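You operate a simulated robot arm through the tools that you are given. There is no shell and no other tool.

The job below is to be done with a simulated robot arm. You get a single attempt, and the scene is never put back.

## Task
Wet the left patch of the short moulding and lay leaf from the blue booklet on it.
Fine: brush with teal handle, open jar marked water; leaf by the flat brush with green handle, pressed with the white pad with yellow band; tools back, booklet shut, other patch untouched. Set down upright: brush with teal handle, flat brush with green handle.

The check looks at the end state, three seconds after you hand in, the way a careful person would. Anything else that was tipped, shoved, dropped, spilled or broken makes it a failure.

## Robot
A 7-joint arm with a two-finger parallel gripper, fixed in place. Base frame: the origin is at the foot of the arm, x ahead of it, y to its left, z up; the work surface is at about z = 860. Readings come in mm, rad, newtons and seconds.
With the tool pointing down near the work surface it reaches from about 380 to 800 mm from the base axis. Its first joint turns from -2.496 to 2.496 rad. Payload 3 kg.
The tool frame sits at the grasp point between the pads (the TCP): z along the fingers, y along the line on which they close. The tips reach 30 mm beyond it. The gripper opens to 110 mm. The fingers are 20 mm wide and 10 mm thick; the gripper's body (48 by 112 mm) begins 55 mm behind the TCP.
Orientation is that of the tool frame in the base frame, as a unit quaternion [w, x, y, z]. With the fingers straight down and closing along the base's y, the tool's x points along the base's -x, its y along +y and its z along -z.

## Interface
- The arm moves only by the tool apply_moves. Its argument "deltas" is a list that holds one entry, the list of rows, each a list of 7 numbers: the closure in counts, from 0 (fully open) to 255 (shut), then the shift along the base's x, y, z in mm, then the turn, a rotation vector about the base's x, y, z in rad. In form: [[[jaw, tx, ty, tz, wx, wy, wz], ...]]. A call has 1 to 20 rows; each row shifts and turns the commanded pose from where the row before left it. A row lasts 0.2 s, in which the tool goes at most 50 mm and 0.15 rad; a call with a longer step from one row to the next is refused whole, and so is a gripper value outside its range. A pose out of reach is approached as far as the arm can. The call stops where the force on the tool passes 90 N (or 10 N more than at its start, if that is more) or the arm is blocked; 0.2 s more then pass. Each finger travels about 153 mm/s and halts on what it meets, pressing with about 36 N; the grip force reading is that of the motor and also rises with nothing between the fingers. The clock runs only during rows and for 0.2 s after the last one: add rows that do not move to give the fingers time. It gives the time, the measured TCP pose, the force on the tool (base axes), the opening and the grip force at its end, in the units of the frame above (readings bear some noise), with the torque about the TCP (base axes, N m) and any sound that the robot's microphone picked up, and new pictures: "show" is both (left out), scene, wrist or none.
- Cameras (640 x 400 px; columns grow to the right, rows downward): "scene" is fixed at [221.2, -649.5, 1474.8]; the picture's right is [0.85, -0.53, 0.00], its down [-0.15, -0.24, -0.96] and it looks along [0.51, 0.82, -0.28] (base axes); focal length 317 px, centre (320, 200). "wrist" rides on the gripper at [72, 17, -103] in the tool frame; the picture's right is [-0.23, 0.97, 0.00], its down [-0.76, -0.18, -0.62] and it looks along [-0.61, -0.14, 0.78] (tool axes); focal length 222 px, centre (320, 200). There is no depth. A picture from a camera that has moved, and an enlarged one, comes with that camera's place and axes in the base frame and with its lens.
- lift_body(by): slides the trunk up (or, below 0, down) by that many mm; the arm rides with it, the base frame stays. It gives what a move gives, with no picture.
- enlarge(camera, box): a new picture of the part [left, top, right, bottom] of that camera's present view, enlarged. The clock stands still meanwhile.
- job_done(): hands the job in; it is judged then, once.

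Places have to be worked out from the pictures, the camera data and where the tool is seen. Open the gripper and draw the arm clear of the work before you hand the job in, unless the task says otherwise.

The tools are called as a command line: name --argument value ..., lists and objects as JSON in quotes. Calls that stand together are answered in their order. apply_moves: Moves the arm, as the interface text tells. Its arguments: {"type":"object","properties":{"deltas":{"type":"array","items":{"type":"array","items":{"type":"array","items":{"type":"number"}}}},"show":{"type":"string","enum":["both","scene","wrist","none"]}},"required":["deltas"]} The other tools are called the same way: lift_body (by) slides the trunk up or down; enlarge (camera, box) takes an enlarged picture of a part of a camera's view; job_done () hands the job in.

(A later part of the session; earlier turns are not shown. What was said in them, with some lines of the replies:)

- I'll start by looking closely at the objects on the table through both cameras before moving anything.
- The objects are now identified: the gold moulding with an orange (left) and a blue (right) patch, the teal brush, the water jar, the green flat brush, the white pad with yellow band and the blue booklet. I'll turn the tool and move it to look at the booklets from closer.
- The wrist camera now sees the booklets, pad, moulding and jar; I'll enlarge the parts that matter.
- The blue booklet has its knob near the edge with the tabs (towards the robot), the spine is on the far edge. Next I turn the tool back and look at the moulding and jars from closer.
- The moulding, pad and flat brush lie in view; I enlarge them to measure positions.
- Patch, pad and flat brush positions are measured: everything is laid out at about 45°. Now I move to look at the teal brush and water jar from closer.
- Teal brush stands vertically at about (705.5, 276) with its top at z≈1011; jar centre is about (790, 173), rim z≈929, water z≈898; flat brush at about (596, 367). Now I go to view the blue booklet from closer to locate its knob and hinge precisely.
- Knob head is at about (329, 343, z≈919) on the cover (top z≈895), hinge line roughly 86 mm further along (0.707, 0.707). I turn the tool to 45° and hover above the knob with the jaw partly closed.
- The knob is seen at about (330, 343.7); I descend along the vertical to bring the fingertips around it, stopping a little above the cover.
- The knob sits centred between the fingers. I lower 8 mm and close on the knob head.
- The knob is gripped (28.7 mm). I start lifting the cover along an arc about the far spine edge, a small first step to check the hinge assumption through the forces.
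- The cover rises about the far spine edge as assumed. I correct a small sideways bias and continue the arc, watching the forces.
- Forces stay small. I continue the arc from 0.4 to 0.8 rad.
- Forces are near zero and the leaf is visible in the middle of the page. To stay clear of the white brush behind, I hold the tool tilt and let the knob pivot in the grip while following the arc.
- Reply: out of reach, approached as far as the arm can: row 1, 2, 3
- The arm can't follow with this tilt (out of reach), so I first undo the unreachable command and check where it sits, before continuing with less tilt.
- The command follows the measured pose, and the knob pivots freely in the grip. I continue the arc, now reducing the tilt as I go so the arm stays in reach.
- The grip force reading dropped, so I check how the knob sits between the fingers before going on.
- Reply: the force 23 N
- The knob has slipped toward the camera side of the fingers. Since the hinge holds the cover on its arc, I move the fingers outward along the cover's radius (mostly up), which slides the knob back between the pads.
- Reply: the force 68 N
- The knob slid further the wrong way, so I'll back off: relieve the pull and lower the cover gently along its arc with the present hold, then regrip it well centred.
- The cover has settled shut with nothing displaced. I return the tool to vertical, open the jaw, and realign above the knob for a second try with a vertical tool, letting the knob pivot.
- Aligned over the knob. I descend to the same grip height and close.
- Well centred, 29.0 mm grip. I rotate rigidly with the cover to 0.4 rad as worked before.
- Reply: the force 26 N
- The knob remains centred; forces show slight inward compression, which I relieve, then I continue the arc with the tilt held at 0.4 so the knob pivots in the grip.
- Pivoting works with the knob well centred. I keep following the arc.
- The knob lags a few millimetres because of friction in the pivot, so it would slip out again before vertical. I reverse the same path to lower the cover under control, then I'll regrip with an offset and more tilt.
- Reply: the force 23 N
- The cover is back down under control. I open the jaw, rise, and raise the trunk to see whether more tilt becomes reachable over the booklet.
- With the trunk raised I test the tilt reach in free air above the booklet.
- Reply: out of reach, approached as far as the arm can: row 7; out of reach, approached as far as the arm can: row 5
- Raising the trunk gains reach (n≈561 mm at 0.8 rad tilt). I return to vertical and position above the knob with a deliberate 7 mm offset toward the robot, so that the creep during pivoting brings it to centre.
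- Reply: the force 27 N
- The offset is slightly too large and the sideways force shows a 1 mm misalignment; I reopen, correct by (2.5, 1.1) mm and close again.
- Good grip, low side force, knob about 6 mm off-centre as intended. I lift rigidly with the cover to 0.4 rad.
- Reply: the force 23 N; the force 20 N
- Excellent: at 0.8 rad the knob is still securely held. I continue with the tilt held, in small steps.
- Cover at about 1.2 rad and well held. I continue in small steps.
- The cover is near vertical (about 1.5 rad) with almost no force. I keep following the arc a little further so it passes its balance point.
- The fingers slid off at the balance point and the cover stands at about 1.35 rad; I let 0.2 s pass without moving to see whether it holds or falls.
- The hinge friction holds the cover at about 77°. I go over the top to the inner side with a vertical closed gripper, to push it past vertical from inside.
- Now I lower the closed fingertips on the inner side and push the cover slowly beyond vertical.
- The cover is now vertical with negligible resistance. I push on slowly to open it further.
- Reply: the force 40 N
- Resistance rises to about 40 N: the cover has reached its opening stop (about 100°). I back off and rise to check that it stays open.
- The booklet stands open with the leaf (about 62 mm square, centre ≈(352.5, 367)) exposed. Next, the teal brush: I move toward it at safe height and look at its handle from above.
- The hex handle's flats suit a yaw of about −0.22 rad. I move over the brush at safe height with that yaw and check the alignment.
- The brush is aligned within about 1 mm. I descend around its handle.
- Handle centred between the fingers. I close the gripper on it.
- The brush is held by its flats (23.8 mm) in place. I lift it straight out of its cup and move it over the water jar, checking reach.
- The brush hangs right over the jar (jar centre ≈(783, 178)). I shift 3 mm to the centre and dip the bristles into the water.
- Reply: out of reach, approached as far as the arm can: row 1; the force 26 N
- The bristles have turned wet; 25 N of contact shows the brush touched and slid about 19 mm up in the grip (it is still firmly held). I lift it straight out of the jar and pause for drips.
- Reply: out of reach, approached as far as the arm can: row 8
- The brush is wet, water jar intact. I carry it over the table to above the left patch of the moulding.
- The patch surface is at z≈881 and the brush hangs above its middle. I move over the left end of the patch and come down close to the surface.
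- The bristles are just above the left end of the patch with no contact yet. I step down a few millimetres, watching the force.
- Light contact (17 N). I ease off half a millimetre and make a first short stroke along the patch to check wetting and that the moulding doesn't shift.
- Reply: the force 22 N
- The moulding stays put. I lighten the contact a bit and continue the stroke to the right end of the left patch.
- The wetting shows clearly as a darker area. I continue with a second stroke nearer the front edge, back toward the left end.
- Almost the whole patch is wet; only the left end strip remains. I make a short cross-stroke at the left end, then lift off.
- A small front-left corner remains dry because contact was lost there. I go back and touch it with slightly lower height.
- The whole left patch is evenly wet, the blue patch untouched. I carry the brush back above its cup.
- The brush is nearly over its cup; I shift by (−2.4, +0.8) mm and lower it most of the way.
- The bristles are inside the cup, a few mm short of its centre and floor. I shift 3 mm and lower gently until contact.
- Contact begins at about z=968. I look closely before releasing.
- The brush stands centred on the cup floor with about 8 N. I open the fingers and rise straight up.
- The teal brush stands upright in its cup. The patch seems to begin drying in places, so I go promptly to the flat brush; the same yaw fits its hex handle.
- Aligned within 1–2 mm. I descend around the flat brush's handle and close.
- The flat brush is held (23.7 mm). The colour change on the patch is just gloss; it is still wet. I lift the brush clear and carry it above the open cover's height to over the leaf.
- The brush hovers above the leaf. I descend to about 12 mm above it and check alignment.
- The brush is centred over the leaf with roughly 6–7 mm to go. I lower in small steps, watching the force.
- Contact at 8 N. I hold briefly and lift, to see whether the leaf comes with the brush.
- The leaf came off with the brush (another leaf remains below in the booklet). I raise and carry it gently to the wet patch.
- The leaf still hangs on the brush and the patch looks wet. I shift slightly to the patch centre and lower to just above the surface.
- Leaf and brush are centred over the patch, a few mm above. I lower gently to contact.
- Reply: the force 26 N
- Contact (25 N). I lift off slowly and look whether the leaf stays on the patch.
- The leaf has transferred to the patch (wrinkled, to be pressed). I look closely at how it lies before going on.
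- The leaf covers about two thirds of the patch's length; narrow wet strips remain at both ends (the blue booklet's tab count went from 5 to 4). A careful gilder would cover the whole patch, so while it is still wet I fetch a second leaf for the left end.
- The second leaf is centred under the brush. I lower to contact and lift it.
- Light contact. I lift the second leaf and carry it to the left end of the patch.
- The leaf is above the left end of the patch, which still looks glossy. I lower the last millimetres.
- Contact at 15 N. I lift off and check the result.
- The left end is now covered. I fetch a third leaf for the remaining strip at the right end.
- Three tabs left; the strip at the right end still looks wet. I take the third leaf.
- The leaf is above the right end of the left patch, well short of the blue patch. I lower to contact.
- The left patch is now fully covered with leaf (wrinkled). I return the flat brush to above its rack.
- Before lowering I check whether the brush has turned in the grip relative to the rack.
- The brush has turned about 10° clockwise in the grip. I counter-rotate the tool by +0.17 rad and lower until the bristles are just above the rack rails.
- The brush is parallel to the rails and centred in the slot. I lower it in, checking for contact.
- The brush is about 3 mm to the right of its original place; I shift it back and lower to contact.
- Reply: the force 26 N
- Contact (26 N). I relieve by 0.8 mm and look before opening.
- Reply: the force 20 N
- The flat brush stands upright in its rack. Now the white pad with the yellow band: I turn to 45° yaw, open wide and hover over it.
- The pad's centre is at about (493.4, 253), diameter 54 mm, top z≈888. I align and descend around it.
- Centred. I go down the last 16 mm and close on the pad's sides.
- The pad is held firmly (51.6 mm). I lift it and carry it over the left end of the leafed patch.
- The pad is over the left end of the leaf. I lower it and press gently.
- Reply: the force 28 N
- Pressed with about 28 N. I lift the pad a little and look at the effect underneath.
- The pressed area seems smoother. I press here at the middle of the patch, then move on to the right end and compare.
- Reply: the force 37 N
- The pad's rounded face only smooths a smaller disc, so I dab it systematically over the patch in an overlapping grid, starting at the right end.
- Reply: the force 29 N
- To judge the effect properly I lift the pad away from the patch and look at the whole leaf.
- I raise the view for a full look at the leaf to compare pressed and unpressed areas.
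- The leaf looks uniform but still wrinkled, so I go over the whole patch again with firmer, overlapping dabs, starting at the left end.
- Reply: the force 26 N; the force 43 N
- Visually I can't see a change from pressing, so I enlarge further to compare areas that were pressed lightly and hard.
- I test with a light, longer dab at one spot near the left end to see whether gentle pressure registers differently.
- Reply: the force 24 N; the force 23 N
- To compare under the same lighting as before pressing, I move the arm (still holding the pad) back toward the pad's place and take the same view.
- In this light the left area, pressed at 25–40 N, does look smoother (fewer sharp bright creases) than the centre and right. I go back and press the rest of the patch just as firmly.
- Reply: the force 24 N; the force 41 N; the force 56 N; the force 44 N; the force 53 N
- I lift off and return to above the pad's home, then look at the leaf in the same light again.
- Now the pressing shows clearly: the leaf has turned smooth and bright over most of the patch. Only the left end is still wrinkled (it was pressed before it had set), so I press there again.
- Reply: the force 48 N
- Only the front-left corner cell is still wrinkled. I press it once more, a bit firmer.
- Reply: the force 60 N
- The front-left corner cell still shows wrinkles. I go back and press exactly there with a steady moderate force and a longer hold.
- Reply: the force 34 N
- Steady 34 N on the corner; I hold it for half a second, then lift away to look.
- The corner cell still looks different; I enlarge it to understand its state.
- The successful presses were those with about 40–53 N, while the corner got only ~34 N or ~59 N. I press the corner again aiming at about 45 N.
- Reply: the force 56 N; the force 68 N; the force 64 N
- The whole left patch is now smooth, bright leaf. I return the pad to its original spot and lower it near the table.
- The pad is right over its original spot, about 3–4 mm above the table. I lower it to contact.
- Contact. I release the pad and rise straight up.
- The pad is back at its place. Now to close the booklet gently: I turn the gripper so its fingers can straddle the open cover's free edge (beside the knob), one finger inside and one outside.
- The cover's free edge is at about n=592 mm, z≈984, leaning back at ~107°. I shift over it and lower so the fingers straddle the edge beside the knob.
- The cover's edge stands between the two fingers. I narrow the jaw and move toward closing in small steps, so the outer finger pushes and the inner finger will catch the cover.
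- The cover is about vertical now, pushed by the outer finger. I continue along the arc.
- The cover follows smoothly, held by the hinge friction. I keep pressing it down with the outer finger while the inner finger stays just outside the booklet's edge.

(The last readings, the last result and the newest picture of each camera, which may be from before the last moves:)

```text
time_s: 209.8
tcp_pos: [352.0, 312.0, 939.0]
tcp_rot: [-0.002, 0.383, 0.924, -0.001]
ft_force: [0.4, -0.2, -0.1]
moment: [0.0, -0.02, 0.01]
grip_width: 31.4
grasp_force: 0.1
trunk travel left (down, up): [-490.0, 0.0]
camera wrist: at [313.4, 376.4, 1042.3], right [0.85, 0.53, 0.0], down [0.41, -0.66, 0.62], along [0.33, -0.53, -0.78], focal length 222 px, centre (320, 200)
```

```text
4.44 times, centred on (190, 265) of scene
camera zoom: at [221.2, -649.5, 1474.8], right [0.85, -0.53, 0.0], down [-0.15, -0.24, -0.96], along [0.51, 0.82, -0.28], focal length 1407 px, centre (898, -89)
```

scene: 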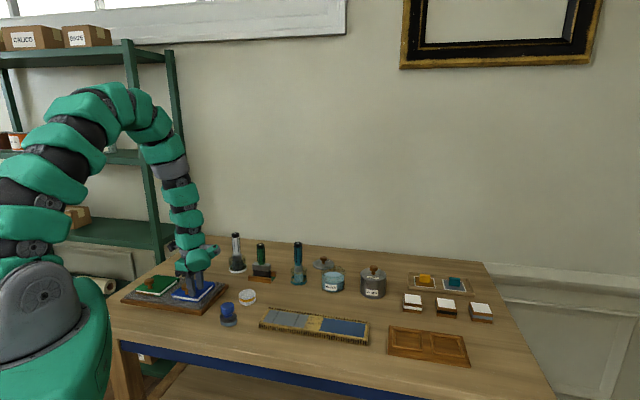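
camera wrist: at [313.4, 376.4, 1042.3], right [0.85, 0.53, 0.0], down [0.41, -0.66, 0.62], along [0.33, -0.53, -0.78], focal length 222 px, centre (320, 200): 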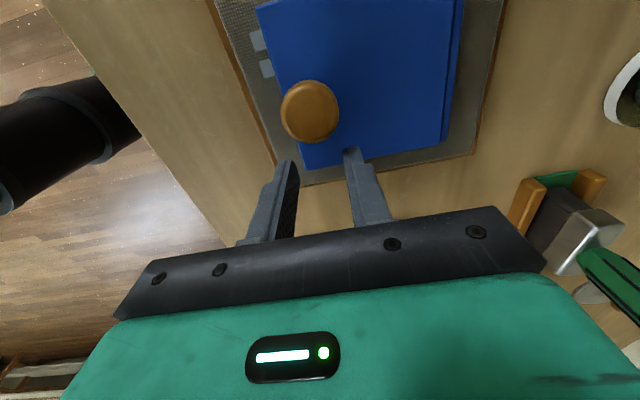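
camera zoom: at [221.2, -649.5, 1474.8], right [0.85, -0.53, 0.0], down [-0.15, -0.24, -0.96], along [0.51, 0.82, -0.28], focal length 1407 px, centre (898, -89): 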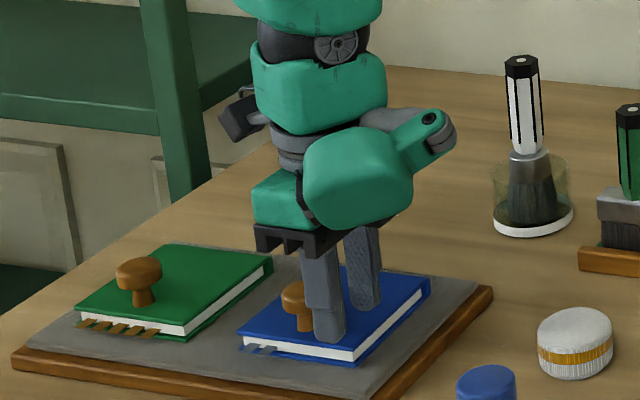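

The cover has closed flat on the pages. I rise straight up and check that the booklet is fully shut.

apply_moves --deltas '[[[182, 0, 0, 15, 0, 0, 0], [182, 0, 0, 25, 0, 0, 0], [182, 0, 0, 40, 0, 0, 0], [120, 0, 0, 45, 0, 0, 0], [60, 10, -15, 45, 0, 0, 0], [0, 10, -15, 30, 0, 0, 0], [0, 0, 0, 0, 0, 0, 0]]]' --show "both"

enlarge --camera "scene" --box '[115, 250, 235, 325]'

enlarge --camera "scene" --box '[200, 220, 400, 350]'

enlarge --camera "scene" --box '[360, 250, 520, 370]'

```text
time_s: 211.4
tcp_pos: [372.0, 280.0, 1138.3]
tcp_rot: [-0.001, 0.382, 0.924, 0.0]
ft_force: [0.3, 0.5, -0.3]
moment: [-0.03, 0.04, -0.05]
grip_width: 110.0
grasp_force: 0.0
trunk travel left (down, up): [-490.0, 0.0]
camera wrist: at [333.5, 343.2, 1241.2], right [0.85, 0.53, 0.0], down [0.41, -0.66, 0.62], along [0.33, -0.53, -0.78], focal length 222 px, centre (320, 200)
```

scene: 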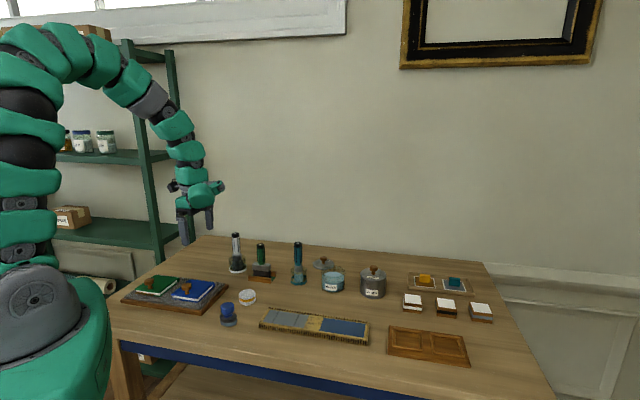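
wrist: 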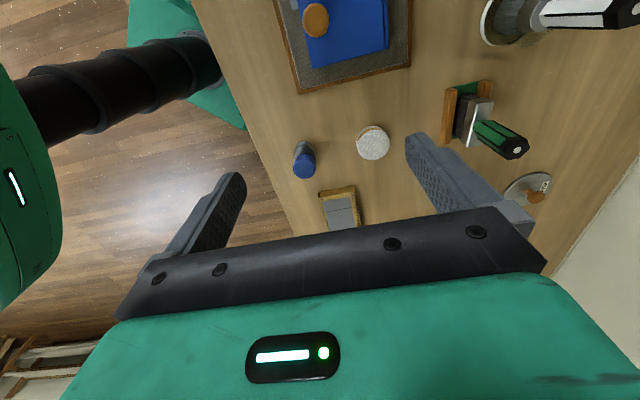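

```text
5.33 times, centred on (175, 288) of scene
camera zoom: at [221.2, -649.5, 1474.8], right [0.85, -0.53, 0.0], down [-0.15, -0.24, -0.96], along [0.51, 0.82, -0.28], focal length 1689 px, centre (1093, -267)
```

zoom: 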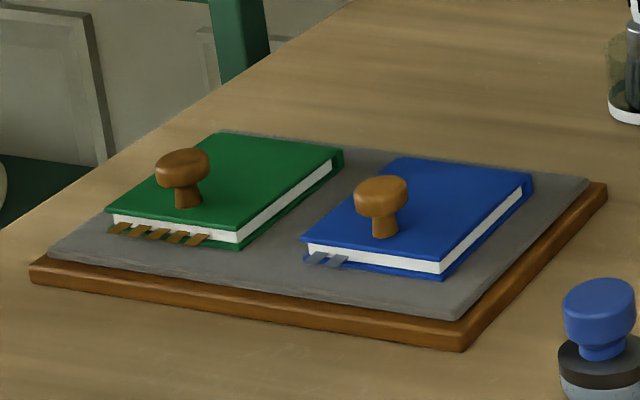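

```text
3.08 times, centred on (300, 285) of scene
camera zoom: at [221.2, -649.5, 1474.8], right [0.85, -0.53, 0.0], down [-0.15, -0.24, -0.96], along [0.51, 0.82, -0.28], focal length 974 px, centre (382, -62)
```

zoom: 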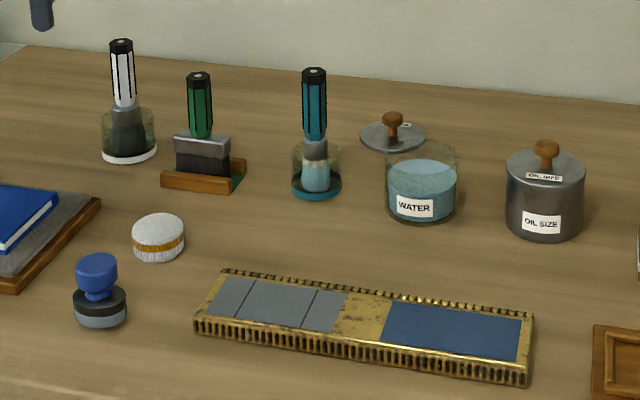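

```text
3.33 times, centred on (440, 310) of scene
camera zoom: at [221.2, -649.5, 1474.8], right [0.85, -0.53, 0.0], down [-0.15, -0.24, -0.96], along [0.51, 0.82, -0.28], focal length 1056 px, centre (-80, -167)
```

zoom: 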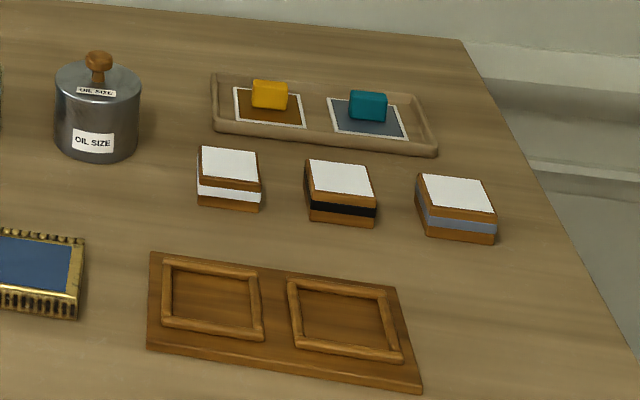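

Everything checks out: left patch fully leafed and smooth, blue patch untouched, brushes upright in their holders, pad back, booklet shut, other items undisturbed. I draw the open gripper up and clear of the work.

apply_moves --deltas '[[[0, 0, 0, 40, 0, 0, 0], [0, 0, 0, 40, 0, 0, 0], [0, 5, 5, 40, 0, 0, 0], [0, 5, 5, 40, 0, 0, 0], [0, 0, 0, 0, 0, 0, 0]]]' --show "both"

enlarge --camera "scene" --box '[110, 220, 350, 350]'

```text
time_s: 212.7
tcp_pos: [381.0, 294.2, 1300.1]
tcp_rot: [-0.001, 0.384, 0.924, -0.001]
ft_force: [-0.5, -0.1, -0.5]
moment: [0.02, 0.06, 0.0]
grip_width: 110.2
grasp_force: 0.1
trunk travel left (down, up): [-490.0, 0.0]
camera wrist: at [341.3, 356.9, 1404.2], right [0.85, 0.53, 0.0], down [0.41, -0.67, 0.62], along [0.33, -0.53, -0.78], focal length 222 px, centre (320, 200)
```

scene: 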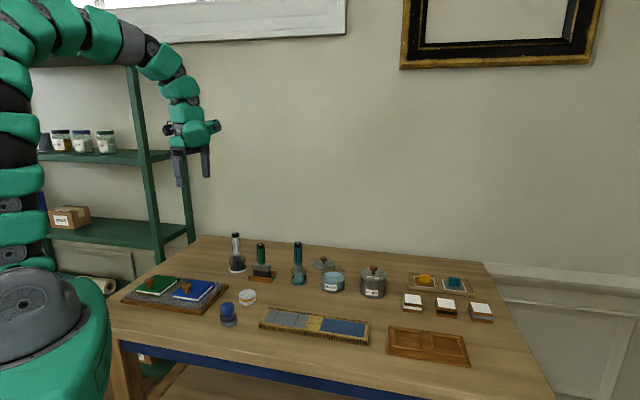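
wrist: 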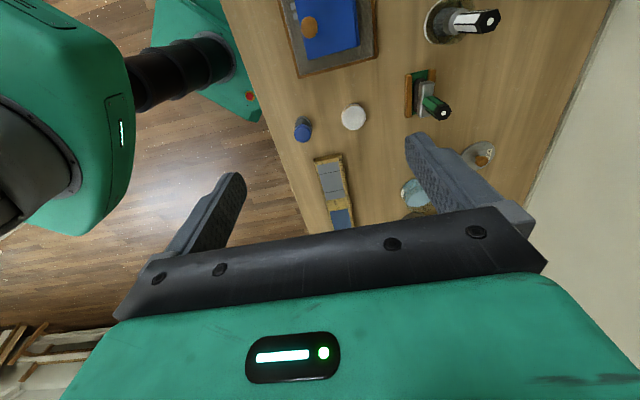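

```text
2.67 times, centred on (230, 285) of scene
camera zoom: at [221.2, -649.5, 1474.8], right [0.85, -0.53, 0.0], down [-0.15, -0.24, -0.96], along [0.51, 0.82, -0.28], focal length 844 px, centre (560, -27)
```

zoom: 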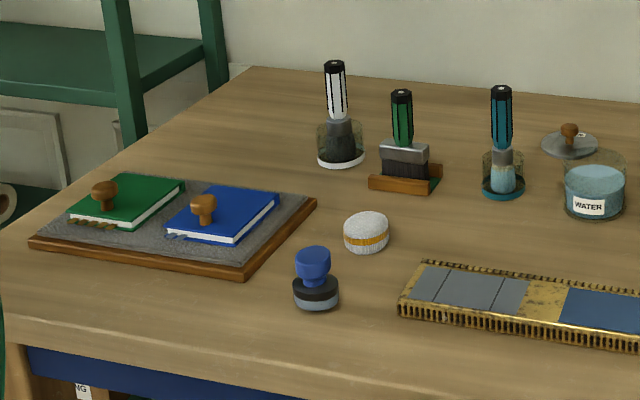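

The gripper is open and clear, and everything on the table is in its final state, so I hand the job in.

job_done

```text
The job is handed in.
```

The left patch of the gold moulding is wetted and covered end to end with leaf from the blue booklet. The leaf is pressed smooth, and the job is handed in. I don't know the verdict; the last views showed nothing tipped or spilled and the blue patch untouched.

- **Leaves used:** One leaf covered only about two thirds of the patch, so I laid three. The blue booklet now shows two tabs instead of five.
- **Booklet:** Opening it took three tries. On the first, the knob slipped out of the grip partway and the cover fell shut on its own. The booklet is now fully shut and sits where it was.
- **Pressing:** My early presses with the pad had no effect, probably because the leaf had not set. I pressed the patch again later until the wrinkles were gone, with up to about 68 N in the front-left corner.
- **Tools:** The teal-handled brush stands upright in its cup and the green-handled flat brush stands upright in its rack. The pad is about 2 mm from where it started.

The gripper is open and raised clear of the table. I left the trunk raised by its full 90 mm.
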